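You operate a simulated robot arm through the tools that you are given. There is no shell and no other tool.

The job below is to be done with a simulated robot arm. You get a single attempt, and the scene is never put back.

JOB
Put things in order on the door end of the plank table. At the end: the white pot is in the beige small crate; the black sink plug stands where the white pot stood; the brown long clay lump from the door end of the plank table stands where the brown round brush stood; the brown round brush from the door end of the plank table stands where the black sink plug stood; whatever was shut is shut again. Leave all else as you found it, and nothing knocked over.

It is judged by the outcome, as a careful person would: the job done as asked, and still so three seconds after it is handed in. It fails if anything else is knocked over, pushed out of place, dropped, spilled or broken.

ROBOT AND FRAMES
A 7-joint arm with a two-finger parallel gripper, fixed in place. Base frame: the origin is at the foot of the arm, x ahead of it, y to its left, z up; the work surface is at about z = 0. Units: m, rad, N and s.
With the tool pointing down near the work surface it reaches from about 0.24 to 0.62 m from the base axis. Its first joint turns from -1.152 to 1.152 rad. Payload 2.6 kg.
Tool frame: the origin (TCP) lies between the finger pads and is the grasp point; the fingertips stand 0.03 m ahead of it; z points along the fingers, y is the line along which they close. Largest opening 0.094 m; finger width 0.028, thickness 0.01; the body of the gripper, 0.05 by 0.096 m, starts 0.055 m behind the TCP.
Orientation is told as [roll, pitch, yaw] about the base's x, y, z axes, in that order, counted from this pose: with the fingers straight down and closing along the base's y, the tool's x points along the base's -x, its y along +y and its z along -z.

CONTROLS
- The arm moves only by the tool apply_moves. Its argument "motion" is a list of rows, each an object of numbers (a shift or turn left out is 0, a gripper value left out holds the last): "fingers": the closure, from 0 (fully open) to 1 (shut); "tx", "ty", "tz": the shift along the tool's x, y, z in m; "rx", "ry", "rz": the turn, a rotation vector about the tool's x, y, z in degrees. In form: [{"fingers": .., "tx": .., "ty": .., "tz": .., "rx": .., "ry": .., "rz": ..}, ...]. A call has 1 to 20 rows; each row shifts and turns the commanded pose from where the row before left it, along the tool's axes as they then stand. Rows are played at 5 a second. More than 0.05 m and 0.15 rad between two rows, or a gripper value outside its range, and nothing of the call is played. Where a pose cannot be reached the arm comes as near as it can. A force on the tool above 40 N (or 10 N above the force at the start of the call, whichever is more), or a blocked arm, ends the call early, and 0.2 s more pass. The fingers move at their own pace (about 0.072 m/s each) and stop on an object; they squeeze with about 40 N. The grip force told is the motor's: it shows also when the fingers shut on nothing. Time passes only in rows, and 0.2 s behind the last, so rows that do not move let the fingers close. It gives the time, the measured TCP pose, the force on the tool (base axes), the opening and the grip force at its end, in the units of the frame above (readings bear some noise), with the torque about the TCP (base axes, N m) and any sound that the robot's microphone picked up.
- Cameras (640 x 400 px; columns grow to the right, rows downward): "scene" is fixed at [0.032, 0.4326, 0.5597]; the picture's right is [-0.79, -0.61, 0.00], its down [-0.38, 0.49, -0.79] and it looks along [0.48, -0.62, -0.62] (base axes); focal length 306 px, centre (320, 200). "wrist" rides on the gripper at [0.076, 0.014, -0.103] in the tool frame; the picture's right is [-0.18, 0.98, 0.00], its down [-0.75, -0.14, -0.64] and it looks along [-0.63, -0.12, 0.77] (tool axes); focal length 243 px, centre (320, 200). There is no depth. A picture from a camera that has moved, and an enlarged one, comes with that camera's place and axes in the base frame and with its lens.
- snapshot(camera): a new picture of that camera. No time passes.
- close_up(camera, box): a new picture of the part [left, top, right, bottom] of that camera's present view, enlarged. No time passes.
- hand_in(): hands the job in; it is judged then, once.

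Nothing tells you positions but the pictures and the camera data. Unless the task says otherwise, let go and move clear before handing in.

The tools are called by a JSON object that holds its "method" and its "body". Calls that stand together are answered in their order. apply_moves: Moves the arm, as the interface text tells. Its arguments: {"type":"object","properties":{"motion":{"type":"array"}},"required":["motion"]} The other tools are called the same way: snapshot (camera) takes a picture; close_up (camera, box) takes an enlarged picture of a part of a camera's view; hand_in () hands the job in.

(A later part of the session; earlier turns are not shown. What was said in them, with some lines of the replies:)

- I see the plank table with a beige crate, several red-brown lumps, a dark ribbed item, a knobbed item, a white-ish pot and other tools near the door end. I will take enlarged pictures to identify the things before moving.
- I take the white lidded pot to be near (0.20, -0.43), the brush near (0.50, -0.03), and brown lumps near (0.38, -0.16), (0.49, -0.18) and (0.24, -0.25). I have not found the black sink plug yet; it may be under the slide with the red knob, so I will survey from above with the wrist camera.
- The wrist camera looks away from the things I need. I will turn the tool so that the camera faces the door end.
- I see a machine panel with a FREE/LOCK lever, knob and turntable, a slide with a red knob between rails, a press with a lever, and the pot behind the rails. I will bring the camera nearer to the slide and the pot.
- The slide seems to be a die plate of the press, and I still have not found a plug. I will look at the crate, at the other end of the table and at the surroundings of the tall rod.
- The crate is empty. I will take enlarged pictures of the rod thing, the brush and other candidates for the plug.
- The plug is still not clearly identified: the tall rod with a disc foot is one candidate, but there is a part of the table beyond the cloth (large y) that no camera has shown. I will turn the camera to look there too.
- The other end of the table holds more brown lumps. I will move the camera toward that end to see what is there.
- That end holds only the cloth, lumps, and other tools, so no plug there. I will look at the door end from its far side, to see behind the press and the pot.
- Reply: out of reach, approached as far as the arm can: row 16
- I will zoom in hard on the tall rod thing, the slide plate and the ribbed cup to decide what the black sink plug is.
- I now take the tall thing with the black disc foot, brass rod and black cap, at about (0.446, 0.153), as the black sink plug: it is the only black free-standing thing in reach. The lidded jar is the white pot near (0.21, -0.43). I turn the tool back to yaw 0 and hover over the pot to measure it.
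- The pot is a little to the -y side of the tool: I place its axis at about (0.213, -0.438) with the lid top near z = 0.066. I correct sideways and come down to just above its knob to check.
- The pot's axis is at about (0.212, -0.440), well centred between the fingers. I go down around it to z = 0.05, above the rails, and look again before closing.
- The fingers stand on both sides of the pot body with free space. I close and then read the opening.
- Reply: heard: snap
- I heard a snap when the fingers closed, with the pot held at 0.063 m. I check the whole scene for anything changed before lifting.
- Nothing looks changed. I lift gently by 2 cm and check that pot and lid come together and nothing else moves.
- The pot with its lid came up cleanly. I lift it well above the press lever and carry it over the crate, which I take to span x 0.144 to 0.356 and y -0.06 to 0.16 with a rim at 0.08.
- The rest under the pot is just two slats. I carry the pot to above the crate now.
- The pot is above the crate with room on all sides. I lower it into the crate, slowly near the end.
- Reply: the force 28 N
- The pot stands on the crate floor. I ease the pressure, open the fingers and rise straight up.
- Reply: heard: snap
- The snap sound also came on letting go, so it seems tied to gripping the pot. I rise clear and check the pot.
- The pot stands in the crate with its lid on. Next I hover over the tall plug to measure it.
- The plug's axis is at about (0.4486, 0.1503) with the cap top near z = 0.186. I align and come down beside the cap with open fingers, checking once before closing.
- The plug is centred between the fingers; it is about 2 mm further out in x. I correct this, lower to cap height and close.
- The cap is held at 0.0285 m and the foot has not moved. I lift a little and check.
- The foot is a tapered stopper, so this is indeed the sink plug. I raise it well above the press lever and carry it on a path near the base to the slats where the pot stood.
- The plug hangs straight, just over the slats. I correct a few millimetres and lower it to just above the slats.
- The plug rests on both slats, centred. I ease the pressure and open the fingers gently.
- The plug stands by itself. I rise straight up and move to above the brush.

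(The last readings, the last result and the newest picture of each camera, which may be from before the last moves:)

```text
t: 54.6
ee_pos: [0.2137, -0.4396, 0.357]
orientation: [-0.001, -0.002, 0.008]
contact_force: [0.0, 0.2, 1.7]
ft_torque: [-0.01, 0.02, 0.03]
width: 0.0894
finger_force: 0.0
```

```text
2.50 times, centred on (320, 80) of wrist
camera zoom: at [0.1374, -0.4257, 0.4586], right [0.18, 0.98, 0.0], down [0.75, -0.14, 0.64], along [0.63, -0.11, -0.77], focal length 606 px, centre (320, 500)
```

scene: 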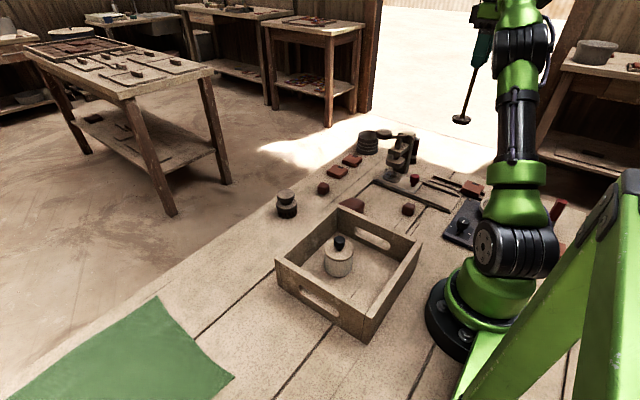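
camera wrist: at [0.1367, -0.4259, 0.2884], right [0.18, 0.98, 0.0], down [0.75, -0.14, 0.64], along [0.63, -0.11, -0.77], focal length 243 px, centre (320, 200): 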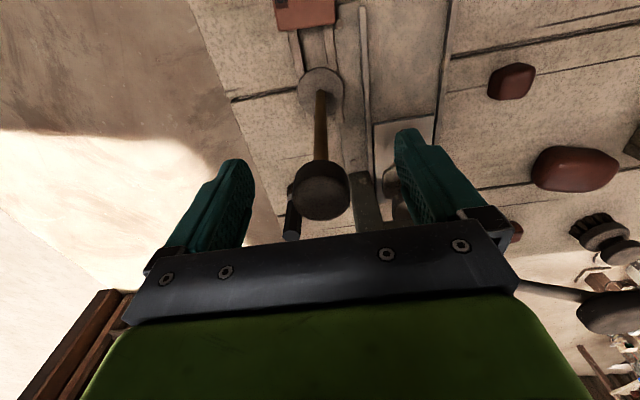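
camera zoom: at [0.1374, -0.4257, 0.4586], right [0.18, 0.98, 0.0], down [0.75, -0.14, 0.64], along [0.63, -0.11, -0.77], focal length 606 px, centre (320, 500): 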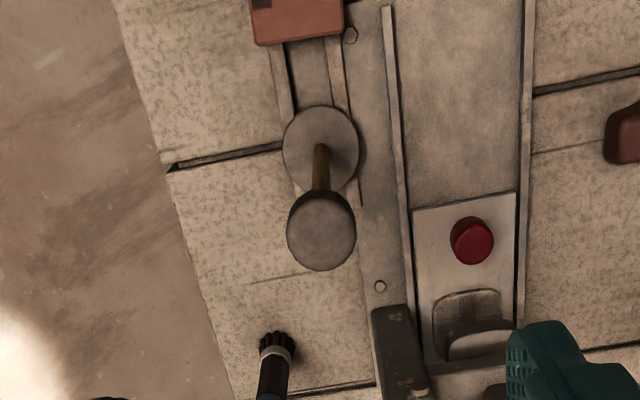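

The plug stands upright on the slats. I move over to the brush.

{"method": "apply_moves", "body": {"motion": [{"fingers": 0, "tx": -0.0238, "ty": 0.0345}, {"tx": -0.0238, "ty": 0.0345}, {"tx": -0.0238, "ty": 0.0345}, {"tx": -0.0238, "ty": 0.0345}, {"tx": -0.0238, "ty": 0.0345}, {"tx": -0.0238, "ty": 0.0345}, {"tx": -0.0238, "ty": 0.0345}, {"tx": -0.0238, "ty": 0.0345}, {"tx": -0.0238, "ty": 0.0345}, {"tx": -0.0238, "ty": 0.0345}, {"tx": -0.0238, "ty": 0.0345}, {"tx": -0.0238, "ty": 0.0345}, {"tz": 0.04}, {"tz": 0.04}]}}

{"method": "snapshot", "body": {"camera": "wrist"}}

{"method": "close_up", "body": {"camera": "wrist", "box": [220, 20, 420, 180]}}

{"method": "snapshot", "body": {"camera": "scene"}}

```text
t: 57.6
ee_pos: [0.4965, -0.0231, 0.2767]
orientation: [0.0, -0.001, 0.007]
contact_force: [0.0, 0.6, -0.4]
ft_torque: [0.02, -0.02, -0.03]
width: 0.0941
finger_force: 0.2
```

```text
taken
camera wrist: at [0.419, -0.0092, 0.3792], right [0.18, 0.98, 0.0], down [0.75, -0.14, 0.64], along [0.63, -0.11, -0.77], focal length 243 px, centre (320, 200)
```

wrist: 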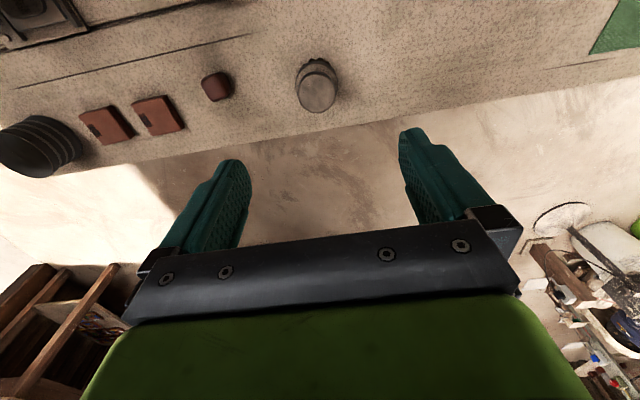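

```text
2.50 times, centred on (320, 100) of wrist
camera zoom: at [0.419, -0.0092, 0.3792], right [0.18, 0.98, 0.0], down [0.75, -0.14, 0.64], along [0.63, -0.11, -0.77], focal length 606 px, centre (320, 450)
```

zoom: 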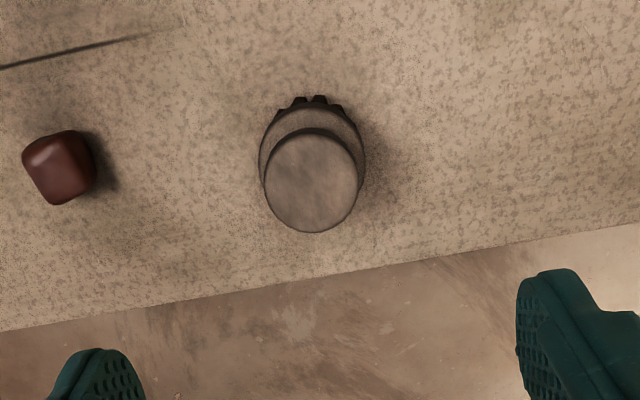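

```text
taken
```

scene: 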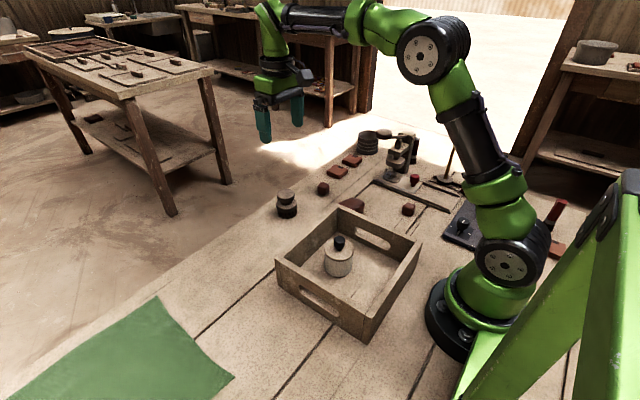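

The brush is at about (0.509, -0.030), top near z = 0.07. I align and come lower to check.

{"method": "apply_moves", "body": {"motion": [{"tx": -0.0125, "ty": -0.007, "tz": 0.02}, {"tz": 0.04}, {"tz": 0.04}, {"tz": 0.02}]}}

{"method": "snapshot", "body": {"camera": "wrist"}}

{"method": "close_up", "body": {"camera": "wrist", "box": [220, 60, 420, 220]}}

{"method": "close_up", "body": {"camera": "scene", "box": [230, 130, 350, 230]}}

```text
t: 58.6
ee_pos: [0.5087, -0.0318, 0.1554]
orientation: [0.001, -0.001, 0.007]
contact_force: [1.0, -0.1, 0.0]
ft_torque: [0.0, 0.01, 0.01]
width: 0.0941
finger_force: 0.1
```

```text
taken
camera wrist: at [0.4325, -0.0172, 0.2577], right [0.18, 0.98, 0.0], down [0.75, -0.14, 0.64], along [0.63, -0.11, -0.77], focal length 243 px, centre (320, 200)
```

wrist: 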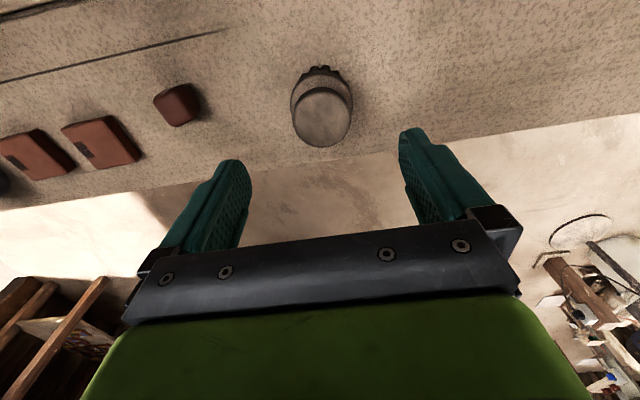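

```text
2.50 times, centred on (320, 140) of wrist
camera zoom: at [0.4325, -0.0172, 0.2577], right [0.18, 0.98, 0.0], down [0.75, -0.14, 0.64], along [0.63, -0.11, -0.77], focal length 606 px, centre (320, 350)
```

zoom: 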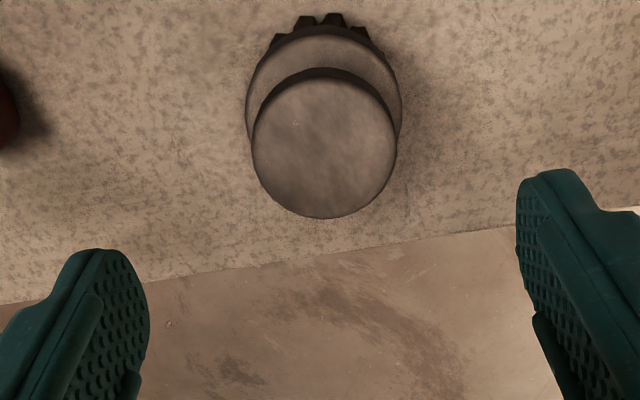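

```text
4.00 times, centred on (290, 180) of scene
camera zoom: at [0.032, 0.4326, 0.5597], right [-0.79, -0.61, 0.0], down [-0.38, 0.49, -0.79], along [0.48, -0.62, -0.62], focal length 1224 px, centre (440, 280)
```

zoom: 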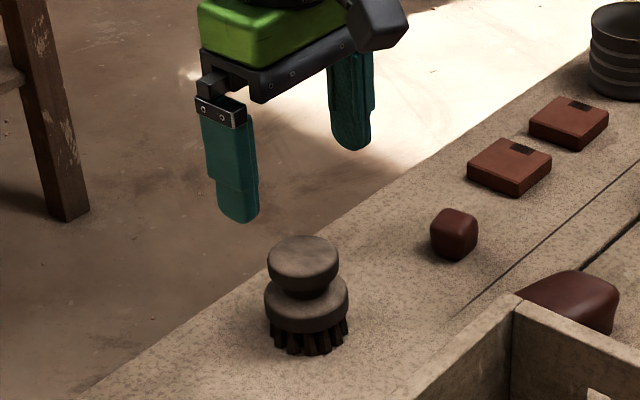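

The brush is centred between the open fingers. I lower around it so the pads meet the wide disc, and look before closing.

{"method": "apply_moves", "body": {"motion": [{"tz": 0.03}, {"tz": 0.03}, {"tz": 0.03}, {"tz": 0.022}, {"tz": 0}]}}

{"method": "snapshot", "body": {"camera": "wrist"}}

{"method": "close_up", "body": {"camera": "scene", "box": [250, 150, 340, 230]}}

```text
t: 59.8
ee_pos: [0.5088, -0.031, 0.0433]
orientation: [-0.002, 0.0, 0.007]
contact_force: [0.2, 0.3, -0.1]
ft_torque: [-0.01, 0.03, 0.0]
width: 0.0939
finger_force: 0.1
```

```text
taken
camera wrist: at [0.4322, -0.0162, 0.1453], right [0.18, 0.98, 0.0], down [0.75, -0.14, 0.64], along [0.63, -0.11, -0.77], focal length 243 px, centre (320, 200)
```

wrist: 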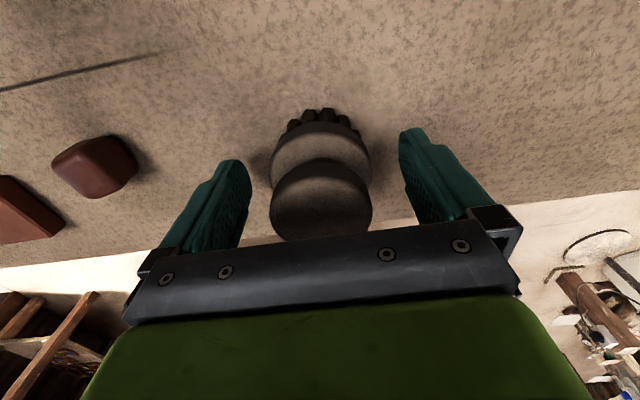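

```text
5.00 times, centred on (295, 190) of scene
camera zoom: at [0.032, 0.4326, 0.5597], right [-0.79, -0.61, 0.0], down [-0.38, 0.49, -0.79], along [0.48, -0.62, -0.62], focal length 1529 px, centre (445, 250)
```

zoom: 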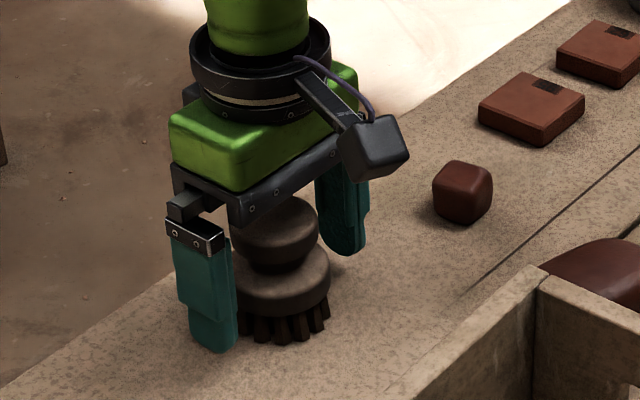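

{"method": "apply_moves", "body": {"motion": [{"fingers": 0.25}, {"fingers": 0.35}, {"fingers": 0.45}, {"fingers": 1}, {"fingers": 1}]}}

{"method": "snapshot", "body": {"camera": "wrist"}}

{"method": "close_up", "body": {"camera": "scene", "box": [250, 150, 340, 230]}}

```text
t: 61.0
ee_pos: [0.5084, -0.03, 0.0442]
orientation: [0.001, 0.002, 0.006]
contact_force: [-0.3, -0.8, 0.3]
ft_torque: [-0.01, -0.02, 0.0]
width: 0.0562
finger_force: 40.2
```

```text
taken
camera wrist: at [0.4323, -0.0162, 0.1457], right [0.18, 0.98, 0.0], down [0.75, -0.14, 0.64], along [0.63, -0.11, -0.77], focal length 243 px, centre (320, 200)
```

wrist: 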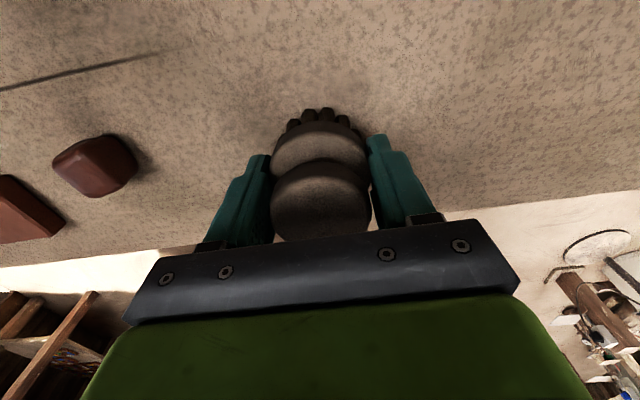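

```text
5.00 times, centred on (295, 190) of scene
camera zoom: at [0.032, 0.4326, 0.5597], right [-0.79, -0.61, 0.0], down [-0.38, 0.49, -0.79], along [0.48, -0.62, -0.62], focal length 1529 px, centre (445, 250)
```

zoom: 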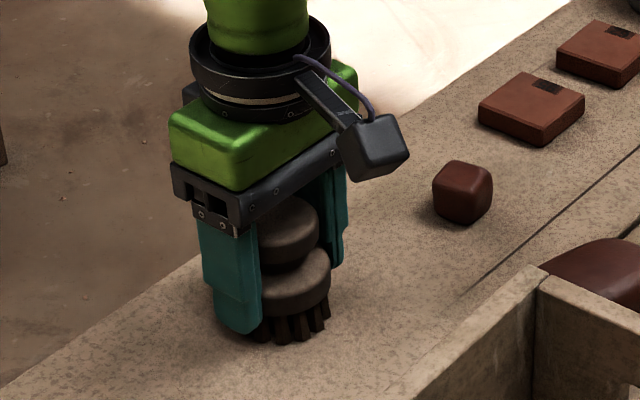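

The brush is held at 0.056 m and has not shifted. I lift it a little and check.

{"method": "apply_moves", "body": {"motion": [{"fingers": 1, "tz": -0.01}, {"tz": -0.02}, {"tz": -0.03}, {"tz": -0.03}, {"tz": -0.03}]}}

{"method": "snapshot", "body": {"camera": "wrist"}}

{"method": "close_up", "body": {"camera": "scene", "box": [230, 100, 350, 230]}}

```text
t: 62.2
ee_pos: [0.5093, -0.0306, 0.164]
orientation: [0.001, 0.0, 0.008]
contact_force: [0.0, 0.2, -1.6]
ft_torque: [0.0, 0.02, -0.04]
width: 0.056
finger_force: 39.6
```

```text
taken
camera wrist: at [0.4327, -0.0168, 0.2659], right [0.18, 0.98, 0.0], down [0.75, -0.14, 0.64], along [0.63, -0.11, -0.77], focal length 243 px, centre (320, 200)
```

wrist: 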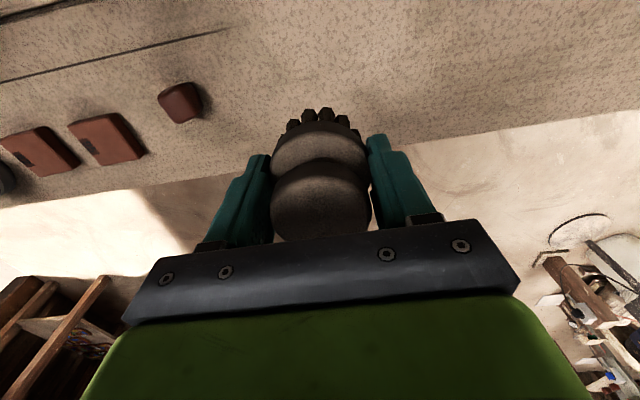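

```text
3.08 times, centred on (290, 165) of scene
camera zoom: at [0.032, 0.4326, 0.5597], right [-0.79, -0.61, 0.0], down [-0.38, 0.49, -0.79], along [0.48, -0.62, -0.62], focal length 941 px, centre (412, 308)
```

zoom: 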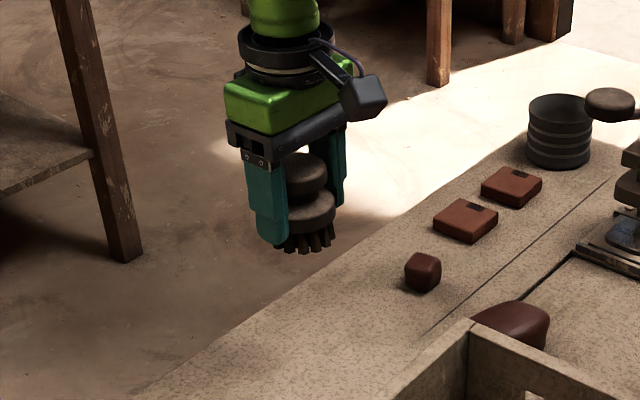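

{"method": "apply_moves", "body": {"motion": [{"tx": 0.009, "ty": 0.03}, {"tx": 0.012, "ty": 0.038}, {"tx": 0.012, "ty": 0.038}, {"tx": 0.012, "ty": 0.038}, {"tx": 0.01, "ty": 0.037}, {"tz": 0.03}, {"tz": 0.03}, {"tz": 0.03}, {"tz": 0.015}]}}

{"method": "snapshot", "body": {"camera": "wrist"}}

{"method": "close_up", "body": {"camera": "scene", "box": [190, 160, 310, 290]}}

```text
t: 64.2
ee_pos: [0.4529, 0.1502, 0.0592]
orientation: [0.001, 0.0, 0.007]
contact_force: [-0.1, 0.4, -0.4]
ft_torque: [0.04, 0.0, -0.02]
width: 0.0562
finger_force: 40.0
```

```text
taken
camera wrist: at [0.376, 0.164, 0.1607], right [0.18, 0.98, 0.0], down [0.75, -0.14, 0.64], along [0.63, -0.11, -0.77], focal length 243 px, centre (320, 200)
```

wrist: 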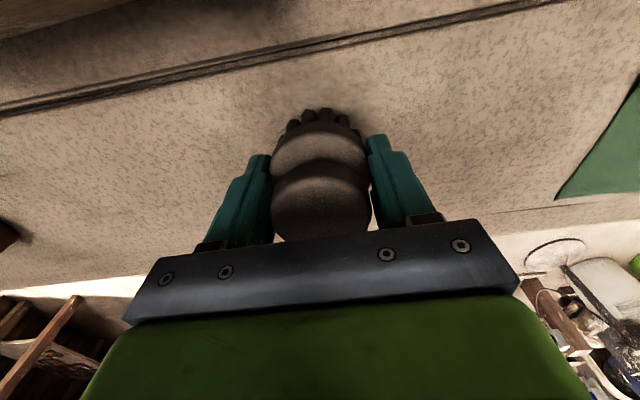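

```text
3.08 times, centred on (250, 225) of scene
camera zoom: at [0.032, 0.4326, 0.5597], right [-0.79, -0.61, 0.0], down [-0.38, 0.49, -0.79], along [0.48, -0.62, -0.62], focal length 941 px, centre (535, 123)
```

zoom: 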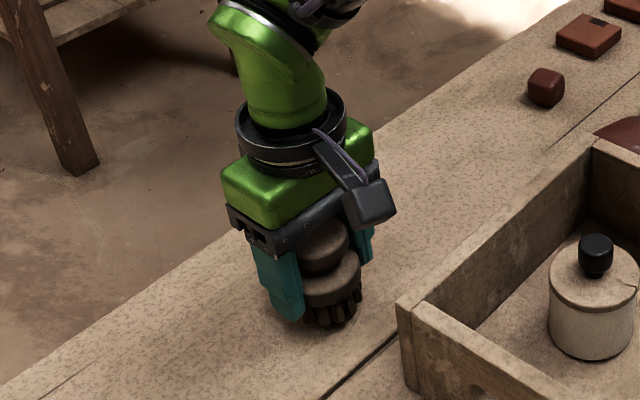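

{"method": "apply_moves", "body": {"motion": [{"tz": 0.006}, {"tz": 0.005}, {"tz": 0.003}, {"tz": 0.001}]}}

```text
t: 65.2
ee_pos: [0.4509, 0.149, 0.0423]
orientation: [0.0, 0.0, 0.006]
contact_force: [-0.2, -0.3, -0.4]
ft_torque: [0.0, 0.01, 0.03]
width: 0.0561
finger_force: 39.8
```

{"method": "apply_moves", "body": {"motion": [{"tz": 0.001}, {"tz": 0}]}}

{"method": "close_up", "body": {"camera": "scene", "box": [230, 230, 280, 280]}}

```text
t: 65.8
ee_pos: [0.4532, 0.1498, 0.0448]
orientation: [0.0, 0.001, 0.008]
contact_force: [-4.7, -1.3, 11.9]
ft_torque: [-0.12, 0.18, -0.03]
width: 0.056
finger_force: 40.2
```

```text
8.00 times, centred on (255, 255) of scene
camera zoom: at [0.0319, 0.4326, 0.5597], right [-0.79, -0.61, 0.0], down [-0.38, 0.49, -0.79], along [0.48, -0.62, -0.62], focal length 2447 px, centre (840, -240)
```

zoom: 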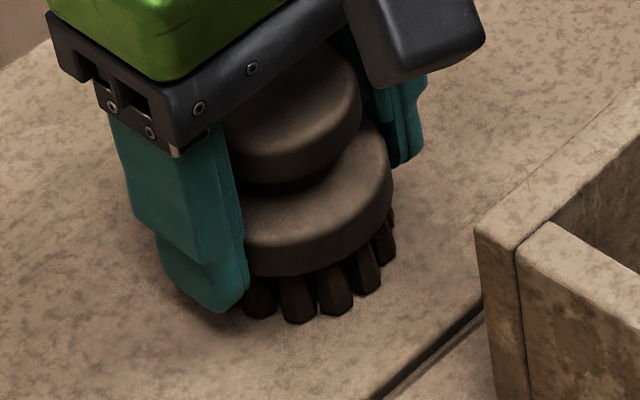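

The brush touches the table. I let go and rise.

{"method": "apply_moves", "body": {"motion": [{"tz": -0.001}, {"fingers": 0.3}, {"fingers": 0.2}, {"fingers": 0.05}, {"fingers": 0}, {"fingers": 0}]}}

{"method": "snapshot", "body": {"camera": "wrist"}}

{"method": "apply_moves", "body": {"motion": [{"tz": -0.02}, {"tz": -0.03}, {"tz": -0.04}, {"tz": -0.04}, {"tz": -0.04}, {"tz": -0.04}]}}

{"method": "snapshot", "body": {"camera": "wrist"}}

{"method": "snapshot", "body": {"camera": "scene"}}

```text
t: 67.2
ee_pos: [0.4511, 0.1491, 0.0441]
orientation: [-0.001, 0.0, 0.008]
contact_force: [0.0, 0.8, -0.9]
ft_torque: [0.01, 0.01, 0.02]
width: 0.094
finger_force: 0.2
```

```text
taken
camera wrist: at [0.3756, 0.1639, 0.1462], right [0.18, 0.98, 0.0], down [0.75, -0.14, 0.64], along [0.63, -0.11, -0.77], focal length 243 px, centre (320, 200)
```

wrist: 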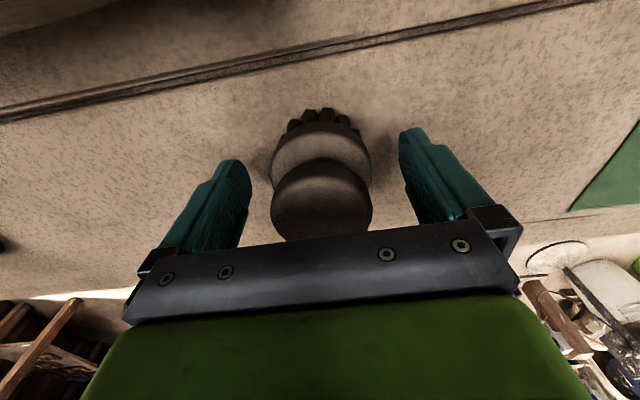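

```text
t: 68.6
ee_pos: [0.4516, 0.1484, 0.2549]
orientation: [0.0, 0.001, 0.007]
contact_force: [0.4, 0.1, -0.4]
ft_torque: [0.0, -0.04, -0.02]
width: 0.0939
finger_force: 0.1
```

```text
taken
camera wrist: at [0.3758, 0.1637, 0.3565], right [0.18, 0.98, 0.0], down [0.75, -0.14, 0.64], along [0.63, -0.11, -0.77], focal length 243 px, centre (320, 200)
```

wrist: 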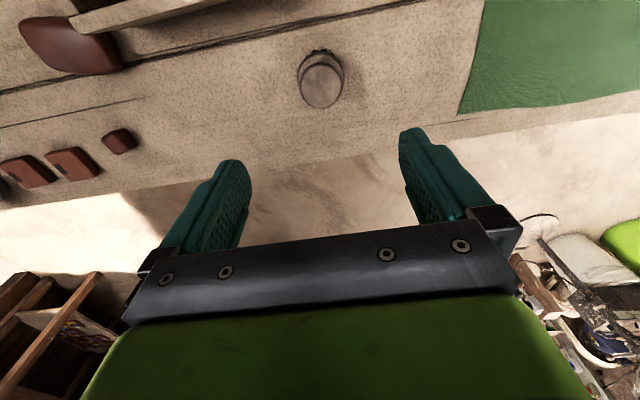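

```text
taken
```

scene: 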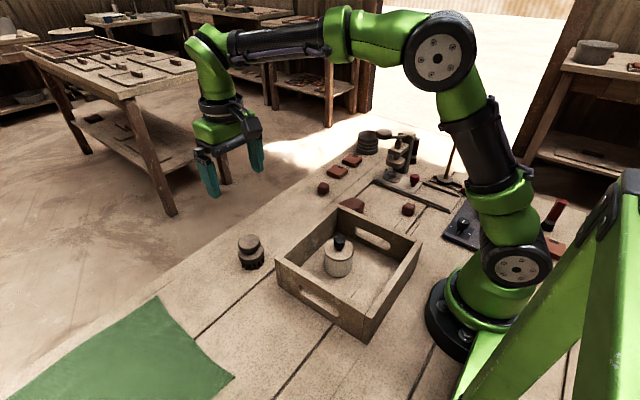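

The brush stands where the plug was. Next is the clay: I hover over the large brown lump near (0.38, -0.16) to judge its shape and measure it.

{"method": "apply_moves", "body": {"motion": [{"tx": 0.0088, "ty": -0.0375, "tz": -0.006}, {"tx": 0.0088, "ty": -0.0375, "tz": -0.006}, {"tx": 0.0088, "ty": -0.0375, "tz": -0.006}, {"tx": 0.0088, "ty": -0.0375, "tz": -0.006}, {"tx": 0.0088, "ty": -0.0375, "tz": -0.006}, {"tx": 0.0088, "ty": -0.0375, "tz": -0.006}, {"tx": 0.0088, "ty": -0.0375, "tz": -0.006}, {"tx": 0.0088, "ty": -0.0375, "tz": -0.006}]}}

{"method": "snapshot", "body": {"camera": "wrist"}}

{"method": "close_up", "body": {"camera": "wrist", "box": [200, 20, 400, 180]}}

{"method": "close_up", "body": {"camera": "scene", "box": [310, 170, 430, 260]}}

```text
t: 70.4
ee_pos: [0.384, -0.1507, 0.3017]
orientation: [-0.001, -0.001, 0.009]
contact_force: [0.0, -1.9, 0.0]
ft_torque: [-0.03, 0.01, -0.03]
width: 0.0942
finger_force: 0.0
```

```text
taken
camera wrist: at [0.3072, -0.1366, 0.4039], right [0.18, 0.98, 0.0], down [0.75, -0.13, 0.64], along [0.63, -0.11, -0.77], focal length 243 px, centre (320, 200)
```

wrist: 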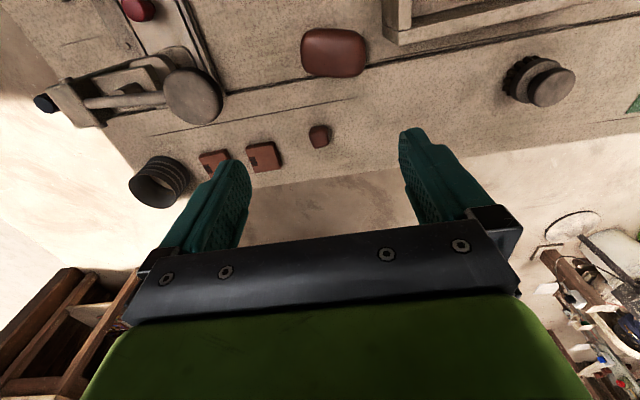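

```text
2.50 times, centred on (300, 100) of wrist
camera zoom: at [0.3072, -0.1366, 0.4039], right [0.18, 0.98, 0.0], down [0.75, -0.13, 0.64], along [0.63, -0.11, -0.77], focal length 606 px, centre (370, 450)
```

zoom: 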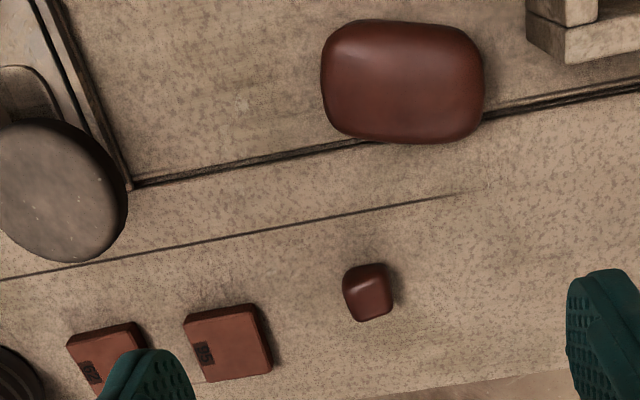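

```text
4.44 times, centred on (370, 215) of scene
camera zoom: at [0.0319, 0.4327, 0.5597], right [-0.79, -0.61, 0.0], down [-0.38, 0.49, -0.79], along [0.48, -0.62, -0.62], focal length 1359 px, centre (98, 133)
```

zoom: 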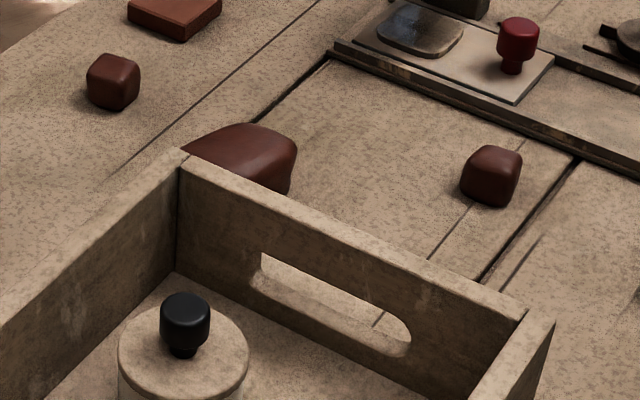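

The large lump is about 0.09 long in y and 0.058 wide in x, centred near (0.37, -0.13); the others are small cubes, so this is the long clay lump. I turn the tool so the fingers close along x, with the camera on the side away from the press lever.

{"method": "apply_moves", "body": {"motion": [{"tx": 0.0135, "ty": 0.0205}, {"rz": 8}, {"rz": 8}, {"rz": 8}, {"rz": 8}, {"rz": 8}, {"rz": 8}, {"rz": 8}, {"rz": 8}, {"rz": 8}, {"rz": 8}, {"rz": 8}, {"rz": 2.5}, {"tz": 0.03}, {"tz": 0.03}]}}

{"method": "snapshot", "body": {"camera": "wrist"}}

{"method": "close_up", "body": {"camera": "wrist", "box": [220, 20, 420, 180]}}

{"method": "snapshot", "body": {"camera": "scene"}}

```text
t: 73.6
ee_pos: [0.3701, -0.1305, 0.2426]
orientation: [0.0, -0.001, -1.574]
contact_force: [-0.3, 0.1, -0.4]
ft_torque: [0.02, 0.0, 0.04]
width: 0.0941
finger_force: 0.0
```

```text
taken
camera wrist: at [0.3842, -0.0536, 0.3438], right [0.98, -0.19, 0.0], down [-0.14, -0.75, 0.64], along [-0.12, -0.63, -0.77], focal length 243 px, centre (320, 200)
```

wrist: 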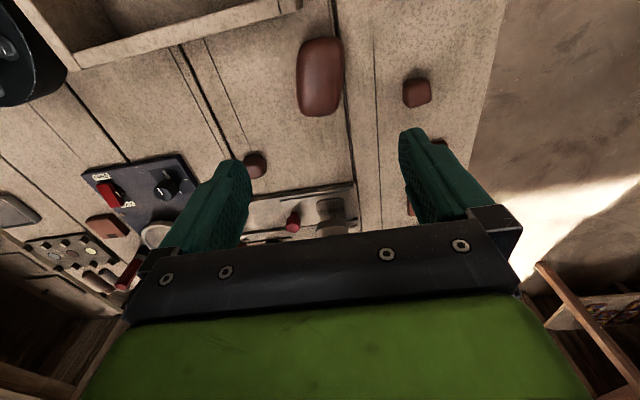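

```text
2.50 times, centred on (320, 100) of wrist
camera zoom: at [0.3842, -0.0536, 0.3438], right [0.98, -0.19, 0.0], down [-0.14, -0.75, 0.64], along [-0.12, -0.63, -0.77], focal length 606 px, centre (320, 450)
```

zoom: 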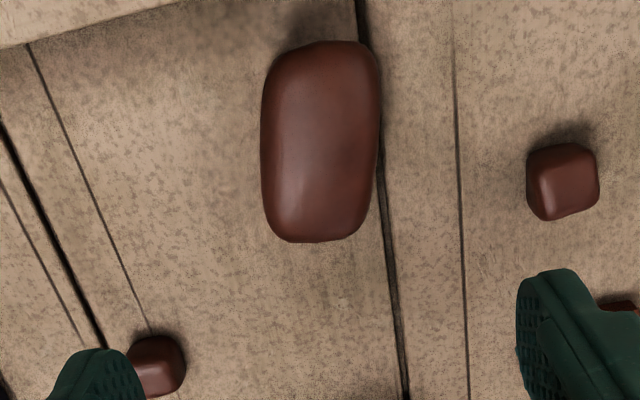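

```text
taken
```

scene: 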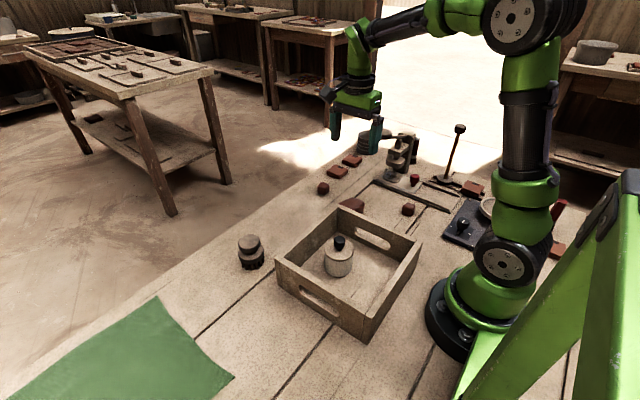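

The lump's long axis leans about 14° from y, so I turn the tool by 14° to match and come lower to check.

{"method": "apply_moves", "body": {"motion": [{"rz": 7}, {"rz": 7}, {"tz": 0.03}, {"tz": 0.04}, {"tz": 0.04}, {"tz": 0.02}]}}

{"method": "snapshot", "body": {"camera": "wrist"}}

{"method": "close_up", "body": {"camera": "wrist", "box": [200, 20, 440, 220]}}

{"method": "close_up", "body": {"camera": "scene", "box": [290, 110, 430, 240]}}

```text
t: 75.0
ee_pos: [0.3694, -0.1291, 0.1107]
orientation: [0.002, 0.001, -1.819]
contact_force: [-0.1, 0.4, -0.2]
ft_torque: [0.03, 0.0, 0.0]
width: 0.094
finger_force: 0.2
```

```text
taken
camera wrist: at [0.4015, -0.0591, 0.2135], right [0.91, -0.42, 0.0], down [-0.32, -0.7, 0.64], along [-0.27, -0.58, -0.77], focal length 243 px, centre (320, 200)
```

wrist: 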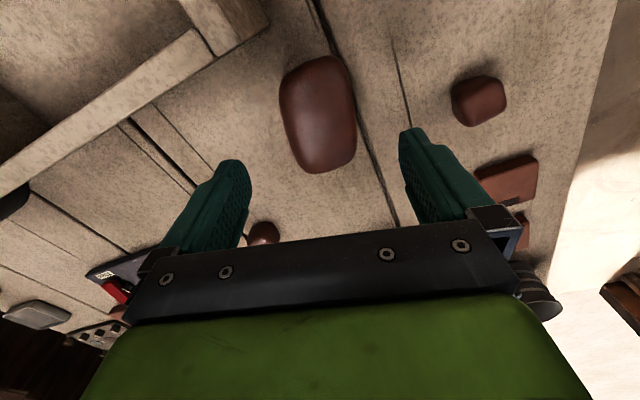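

```text
2.00 times, centred on (320, 120) of wrist
camera zoom: at [0.4015, -0.0591, 0.2135], right [0.91, -0.42, 0.0], down [-0.32, -0.7, 0.64], along [-0.27, -0.58, -0.77], focal length 485 px, centre (320, 360)
```

zoom: 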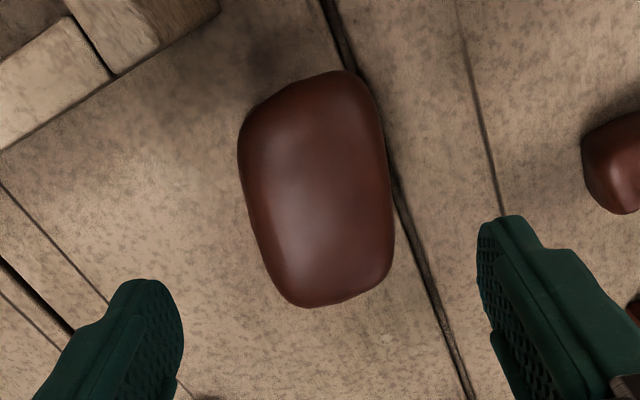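

```text
3.08 times, centred on (360, 175) of scene
camera zoom: at [0.032, 0.4326, 0.5597], right [-0.79, -0.61, 0.0], down [-0.38, 0.49, -0.79], along [0.48, -0.62, -0.62], focal length 941 px, centre (197, 277)
```

zoom: 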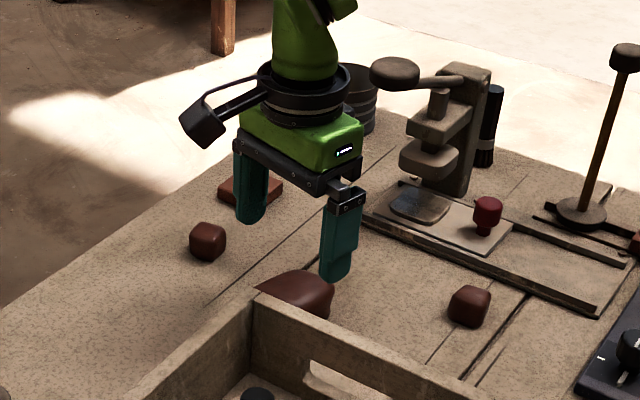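

The fingers line up with the lump. I shift 5 mm along its long axis to its middle and go down to grip height.

{"method": "apply_moves", "body": {"motion": [{"tx": 0.005, "tz": 0.02}, {"tz": 0.025}, {"tz": 0.02}, {"tz": 0.008}, {"tz": 0}]}}

{"method": "snapshot", "body": {"camera": "wrist"}}

{"method": "close_up", "body": {"camera": "scene", "box": [290, 130, 420, 240]}}

```text
t: 76.2
ee_pos: [0.371, -0.1253, 0.0382]
orientation: [0.0, 0.0, -1.817]
contact_force: [-0.2, -0.2, -1.4]
ft_torque: [0.04, -0.02, 0.05]
width: 0.0938
finger_force: 0.0
```

```text
taken
camera wrist: at [0.4035, -0.0547, 0.1406], right [0.91, -0.42, 0.0], down [-0.32, -0.7, 0.64], along [-0.27, -0.58, -0.77], focal length 243 px, centre (320, 200)
```

wrist: 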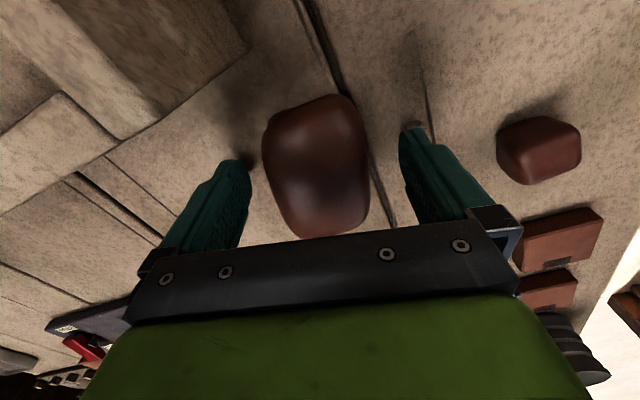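

```text
3.64 times, centred on (355, 185) of scene
camera zoom: at [0.032, 0.4326, 0.5597], right [-0.79, -0.61, 0.0], down [-0.38, 0.49, -0.79], along [0.48, -0.62, -0.62], focal length 1112 px, centre (193, 254)
```

zoom: 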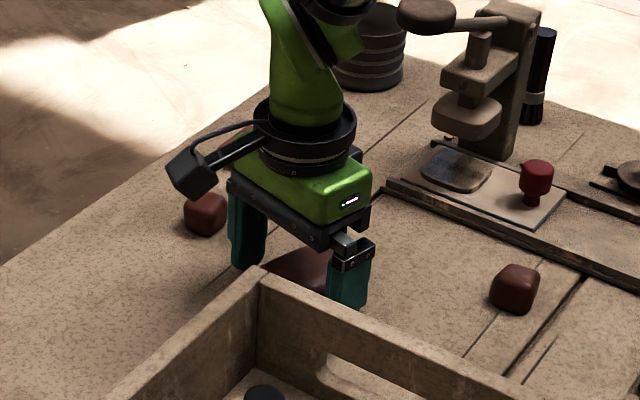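

{"method": "apply_moves", "body": {"motion": [{"fingers": 0.2}, {"fingers": 0.3}, {"fingers": 0.4}, {"fingers": 0.5}, {"fingers": 1}, {"fingers": 1}]}}

{"method": "snapshot", "body": {"camera": "wrist"}}

```text
t: 77.6
ee_pos: [0.3715, -0.1245, 0.0379]
orientation: [0.002, 0.0, -1.817]
contact_force: [-2.4, 1.1, 0.8]
ft_torque: [0.01, 0.02, 0.0]
width: 0.0569
finger_force: 39.8
```

```text
taken
camera wrist: at [0.4035, -0.0547, 0.1409], right [0.91, -0.42, 0.0], down [-0.32, -0.7, 0.64], along [-0.27, -0.58, -0.77], focal length 243 px, centre (320, 200)
```

wrist: 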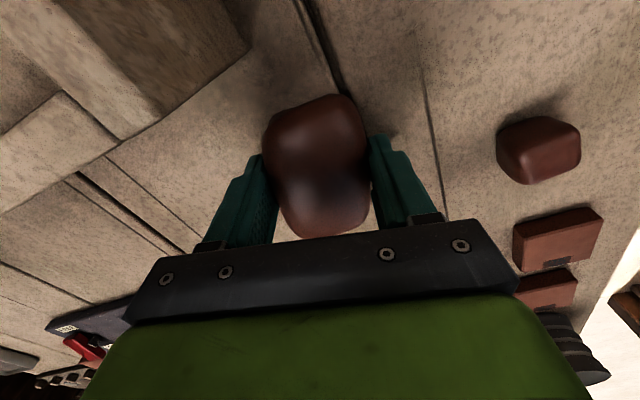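

The lump is held at 0.057 m. I lift it and check.

{"method": "apply_moves", "body": {"motion": [{"fingers": 1, "tz": -0.005}, {"tz": -0.01}, {"tz": -0.015}, {"tz": -0.02}]}}

{"method": "snapshot", "body": {"camera": "wrist"}}

{"method": "close_up", "body": {"camera": "scene", "box": [290, 110, 420, 240]}}

```text
t: 78.6
ee_pos: [0.371, -0.1266, 0.0884]
orientation: [0.0, -0.001, -1.818]
contact_force: [-0.1, 0.3, -3.0]
ft_torque: [0.05, -0.03, 0.03]
width: 0.0567
finger_force: 40.0
```

```text
taken
camera wrist: at [0.4033, -0.0546, 0.1911], right [0.91, -0.42, 0.0], down [-0.32, -0.7, 0.64], along [-0.27, -0.58, -0.77], focal length 243 px, centre (320, 200)
```

wrist: 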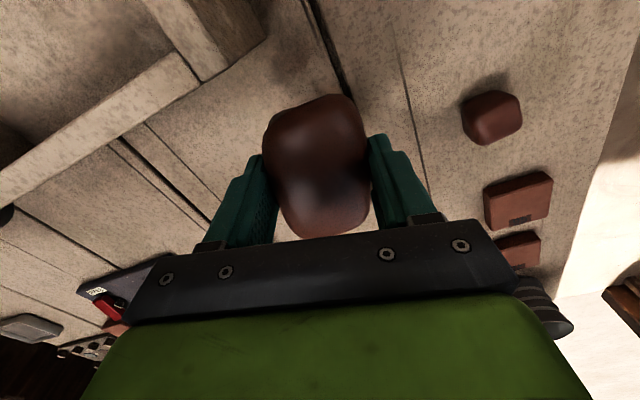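

```text
3.08 times, centred on (355, 175) of scene
camera zoom: at [0.032, 0.4326, 0.5597], right [-0.79, -0.61, 0.0], down [-0.38, 0.49, -0.79], along [0.48, -0.62, -0.62], focal length 941 px, centre (212, 277)
```

zoom: 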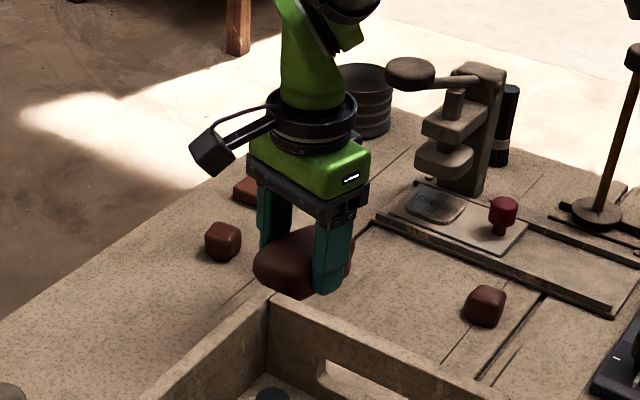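

The lump is held level. I carry it to where the brush stood, near (0.506, -0.030).

{"method": "apply_moves", "body": {"motion": [{"tz": -0.03}, {"tz": -0.035}, {"tx": 0.0251, "ty": 0.0215}, {"tx": 0.0251, "ty": 0.0215}, {"tx": 0.0251, "ty": 0.0215}, {"tx": 0.0251, "ty": 0.0215}, {"tx": 0.0251, "ty": 0.0216}, {"tz": 0}]}}

{"method": "snapshot", "body": {"camera": "wrist"}}

{"method": "snapshot", "body": {"camera": "scene"}}

```text
t: 80.4
ee_pos: [0.5071, -0.0285, 0.153]
orientation: [0.0, 0.0, -1.817]
contact_force: [0.0, -0.3, -3.7]
ft_torque: [0.0, -0.02, 0.01]
width: 0.0568
finger_force: 40.1
```

```text
taken
camera wrist: at [0.5396, 0.0426, 0.2551], right [0.91, -0.42, 0.0], down [-0.32, -0.7, 0.64], along [-0.27, -0.58, -0.77], focal length 243 px, centre (320, 200)
```

wrist: 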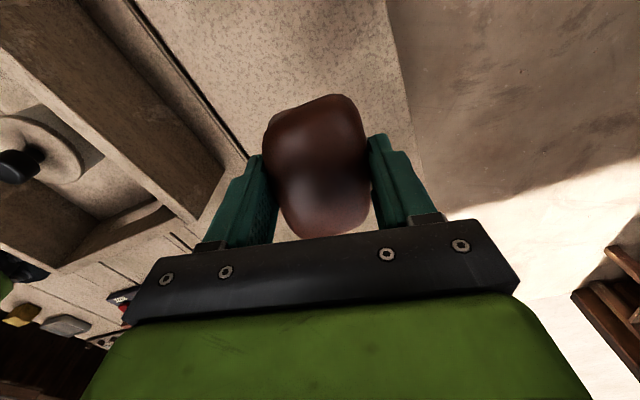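

```text
taken
```

scene: 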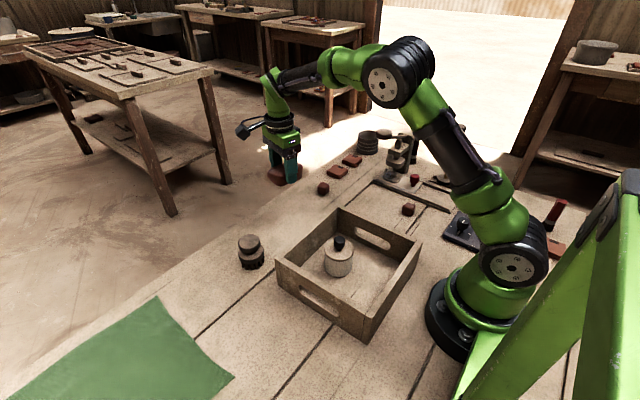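

{"method": "apply_moves", "body": {"motion": [{"tz": 0.03}, {"tz": 0.035}, {"tz": 0.025}, {"tz": 0.012}, {"tz": 0.006}, {"tz": 0.003}]}}

{"method": "close_up", "body": {"camera": "scene", "box": [230, 140, 340, 240]}}

```text
t: 81.8
ee_pos: [0.5059, -0.0284, 0.0425]
orientation: [0.0, -0.001, -1.818]
contact_force: [0.4, 0.2, -3.9]
ft_torque: [0.01, 0.04, -0.03]
width: 0.0569
finger_force: 40.1
```

```text
4.00 times, centred on (285, 190) of scene
camera zoom: at [0.032, 0.4326, 0.5597], right [-0.79, -0.61, 0.0], down [-0.38, 0.49, -0.79], along [0.48, -0.62, -0.62], focal length 1224 px, centre (460, 240)
```

zoom: 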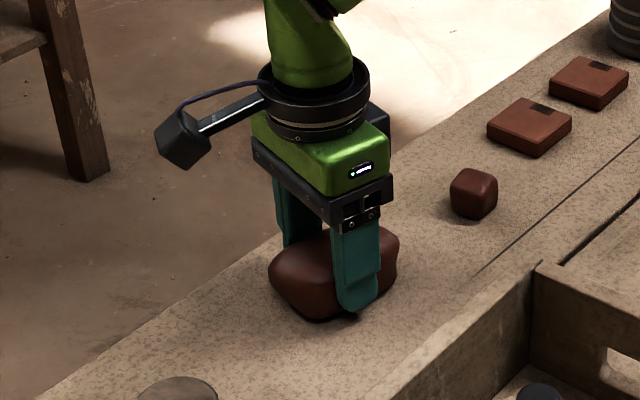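

{"method": "apply_moves", "body": {"motion": [{"tz": 0.002}, {"tz": 0.0015}, {"tz": 0}]}}

```text
t: 82.6
ee_pos: [0.5059, -0.0293, 0.038]
orientation: [0.001, -0.001, -1.817]
contact_force: [-0.4, 0.1, -3.3]
ft_torque: [0.0, -0.03, -0.02]
width: 0.0568
finger_force: 39.7
```

{"method": "apply_moves", "body": {"motion": [{"tz": 0.001}, {"tz": 0}]}}

```text
t: 83.2
ee_pos: [0.5057, -0.03, 0.0381]
orientation: [0.0, 0.0, -1.817]
contact_force: [-6.4, 0.2, 9.5]
ft_torque: [-0.19, 0.0, -0.1]
width: 0.0566
finger_force: 40.0
```

The lump rests on the table. I ease the pressure, open, and rise straight up.

{"method": "apply_moves", "body": {"motion": [{"tz": -0.001}, {"fingers": 0.3}, {"fingers": 0.2}, {"fingers": 0.1}, {"fingers": 0}, {"fingers": 0}]}}

{"method": "apply_moves", "body": {"motion": [{"tz": -0.02}, {"tz": -0.03}, {"tz": -0.04}, {"tz": -0.04}, {"tz": -0.04}, {"tz": -0.04}, {"tz": -0.04}]}}

{"method": "snapshot", "body": {"camera": "wrist"}}

{"method": "snapshot", "body": {"camera": "scene"}}

{"method": "close_up", "body": {"camera": "scene", "box": [220, 150, 380, 290]}}

```text
t: 84.6
ee_pos: [0.5073, -0.0281, 0.0395]
orientation: [0.001, 0.001, -1.815]
contact_force: [0.9, 0.5, 1.0]
ft_torque: [0.0, 0.02, -0.02]
width: 0.0938
finger_force: 0.0
```

```text
t: 86.2
ee_pos: [0.507, -0.0285, 0.2892]
orientation: [0.0, -0.001, -1.817]
contact_force: [-0.1, 0.6, -0.4]
ft_torque: [-0.01, 0.03, -0.01]
width: 0.094
finger_force: 0.0
```

```text
taken
camera wrist: at [0.5391, 0.0413, 0.3925], right [0.91, -0.42, 0.0], down [-0.32, -0.7, 0.64], along [-0.27, -0.58, -0.77], focal length 243 px, centre (320, 200)
```

wrist: 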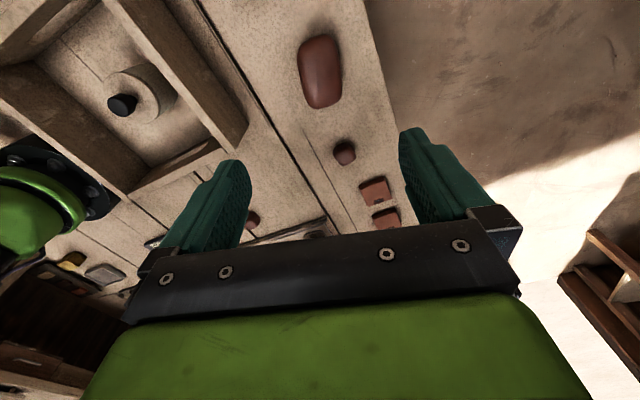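

```text
taken
```

scene: 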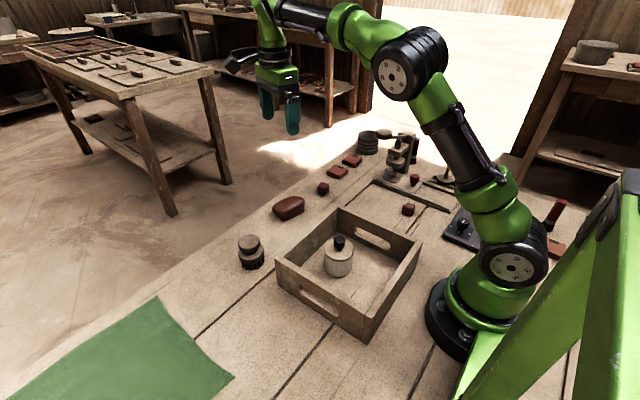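

```text
2.86 times, centred on (300, 220) of scene
camera zoom: at [0.0319, 0.4326, 0.5597], right [-0.79, -0.61, 0.0], down [-0.38, 0.49, -0.79], along [0.48, -0.62, -0.62], focal length 874 px, centre (377, 143)
```

zoom: 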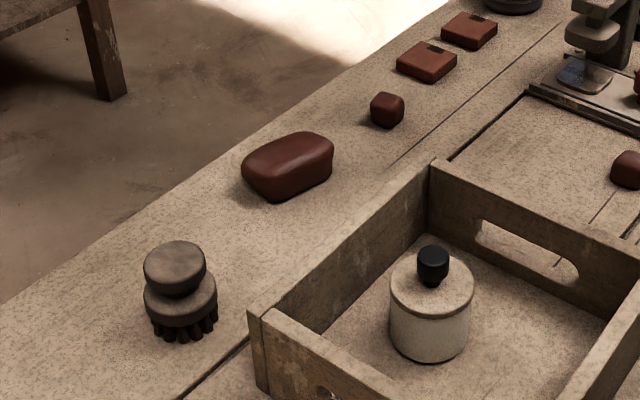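

All four things look in place. I move the arm up and aside to check that the plug and everything else still stand.

{"method": "apply_moves", "body": {"motion": [{"tz": -0.04}, {"tx": 0.0242, "ty": -0.0267, "tz": -0.008}, {"tx": 0.0242, "ty": -0.0267, "tz": -0.008}, {"tx": 0.0242, "ty": -0.0267, "tz": -0.008}, {"tx": 0.0242, "ty": -0.0267, "tz": -0.008}, {"tx": 0.0242, "ty": -0.0267, "tz": -0.008}]}}

{"method": "snapshot", "body": {"camera": "scene"}}

{"method": "close_up", "body": {"camera": "scene", "box": [350, 110, 510, 230]}}

{"method": "snapshot", "body": {"camera": "wrist"}}

```text
t: 87.6
ee_pos: [0.4044, 0.1214, 0.3686]
orientation: [0.002, -0.002, -1.816]
contact_force: [0.3, -0.5, 0.1]
ft_torque: [0.02, 0.01, 0.0]
width: 0.094
finger_force: 0.1
```

```text
taken
```

scene: 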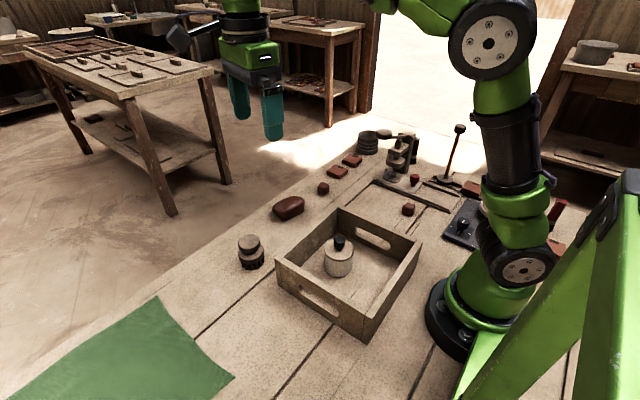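

```text
3.33 times, centred on (430, 170) of scene
camera zoom: at [0.032, 0.4326, 0.5597], right [-0.79, -0.61, 0.0], down [-0.38, 0.49, -0.79], along [0.48, -0.62, -0.62], focal length 1020 px, centre (-47, 300)
```

zoom: 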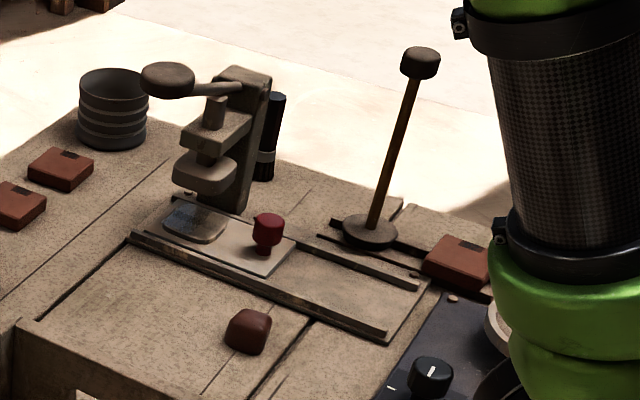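

```text
taken
camera wrist: at [0.4376, 0.1916, 0.4708], right [0.91, -0.42, 0.0], down [-0.32, -0.7, 0.64], along [-0.27, -0.58, -0.77], focal length 243 px, centre (320, 200)
```

wrist: 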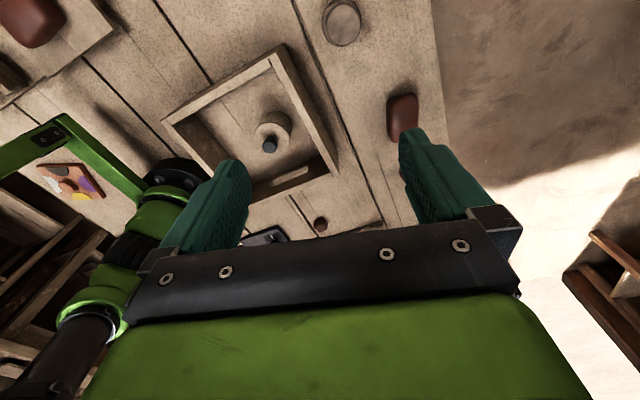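

The plug, brush, lump and pot all stand where they should, and the press, slide, boxes and small lumps look untouched. I take one last close look at the pot because of the snap sound.

{"method": "close_up", "body": {"camera": "scene", "box": [315, 228, 363, 282]}}

{"method": "close_up", "body": {"camera": "wrist", "box": [230, 90, 330, 180]}}

{"method": "close_up", "body": {"camera": "scene", "box": [440, 160, 500, 240]}}

```text
7.41 times, centred on (339, 255) of scene
camera zoom: at [0.032, 0.4326, 0.5597], right [-0.79, -0.61, 0.0], down [-0.38, 0.49, -0.79], along [0.48, -0.62, -0.62], focal length 2266 px, centre (179, -207)
```

zoom: 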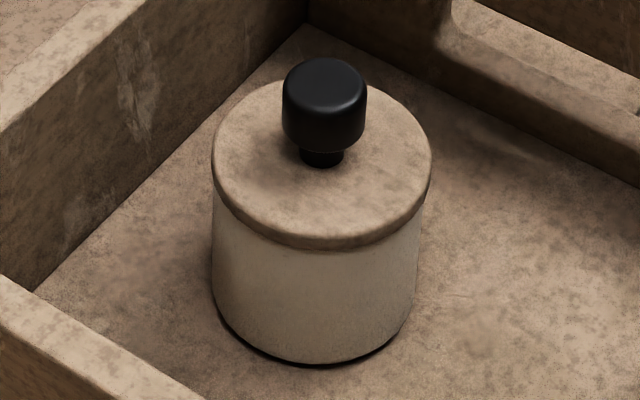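

```text
4.44 times, centred on (280, 135) of wrist
camera zoom: at [0.4376, 0.1916, 0.4708], right [0.91, -0.42, 0.0], down [-0.32, -0.7, 0.64], along [-0.27, -0.58, -0.77], focal length 1078 px, centre (498, 489)
```

zoom: 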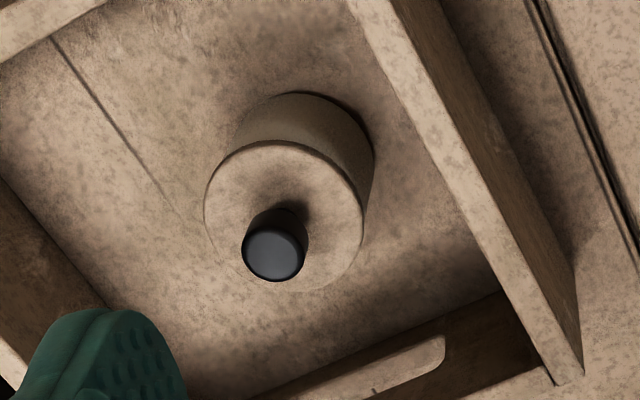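

```text
5.00 times, centred on (470, 200) of scene
camera zoom: at [0.032, 0.4326, 0.5597], right [-0.79, -0.61, 0.0], down [-0.38, 0.49, -0.79], along [0.48, -0.62, -0.62], focal length 1529 px, centre (-430, 200)
```

zoom: 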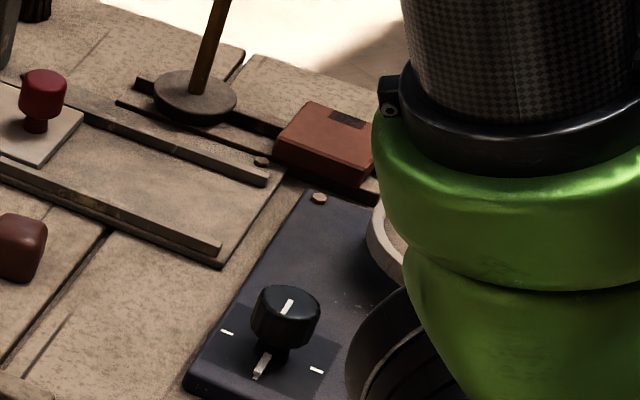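

The pot is whole, its lid is on, and it stands upright in the crate. The plug is on the slats, the brush is at the plug's old place, and the long lump is at the brush's old place. Nothing was left open and the gripper is clear, so I hand in.

{"method": "hand_in", "body": {}}

```text
The job is handed in.
```

I moved all four things as asked and handed the job in. In the last pictures everything I moved was standing, and nothing else had visibly moved.

| Thing | Where it is now | Position (x, y in m) |
|---|---|---|
| White pot, with its lid on | upright in the beige crate | about (0.277, 0.050) |
| Black sink plug | on the two slats where the pot stood | about (0.213, -0.440) |
| Brown round brush | where the plug stood | about (0.450, 0.150) |
| Brown long clay lump | where the brush stood | about (0.506, -0.030) |

- **Which thing is the plug:** nothing was labelled. I took it to be the tall thing with a tapered black foot, a thin brown rod and a black cap. It was the only black thing in reach that fitted.
- **Which lump is the long one:** I took the largest, about 0.09 m long. The other two at the door end are small cubes.
- **Snap sound:** the microphone picked up a snap when I gripped the pot and again when I let it go. I saw no crack in the pot, but I don't know what made the sound.
- **Shut things:** I opened nothing, so there was nothing to shut again.
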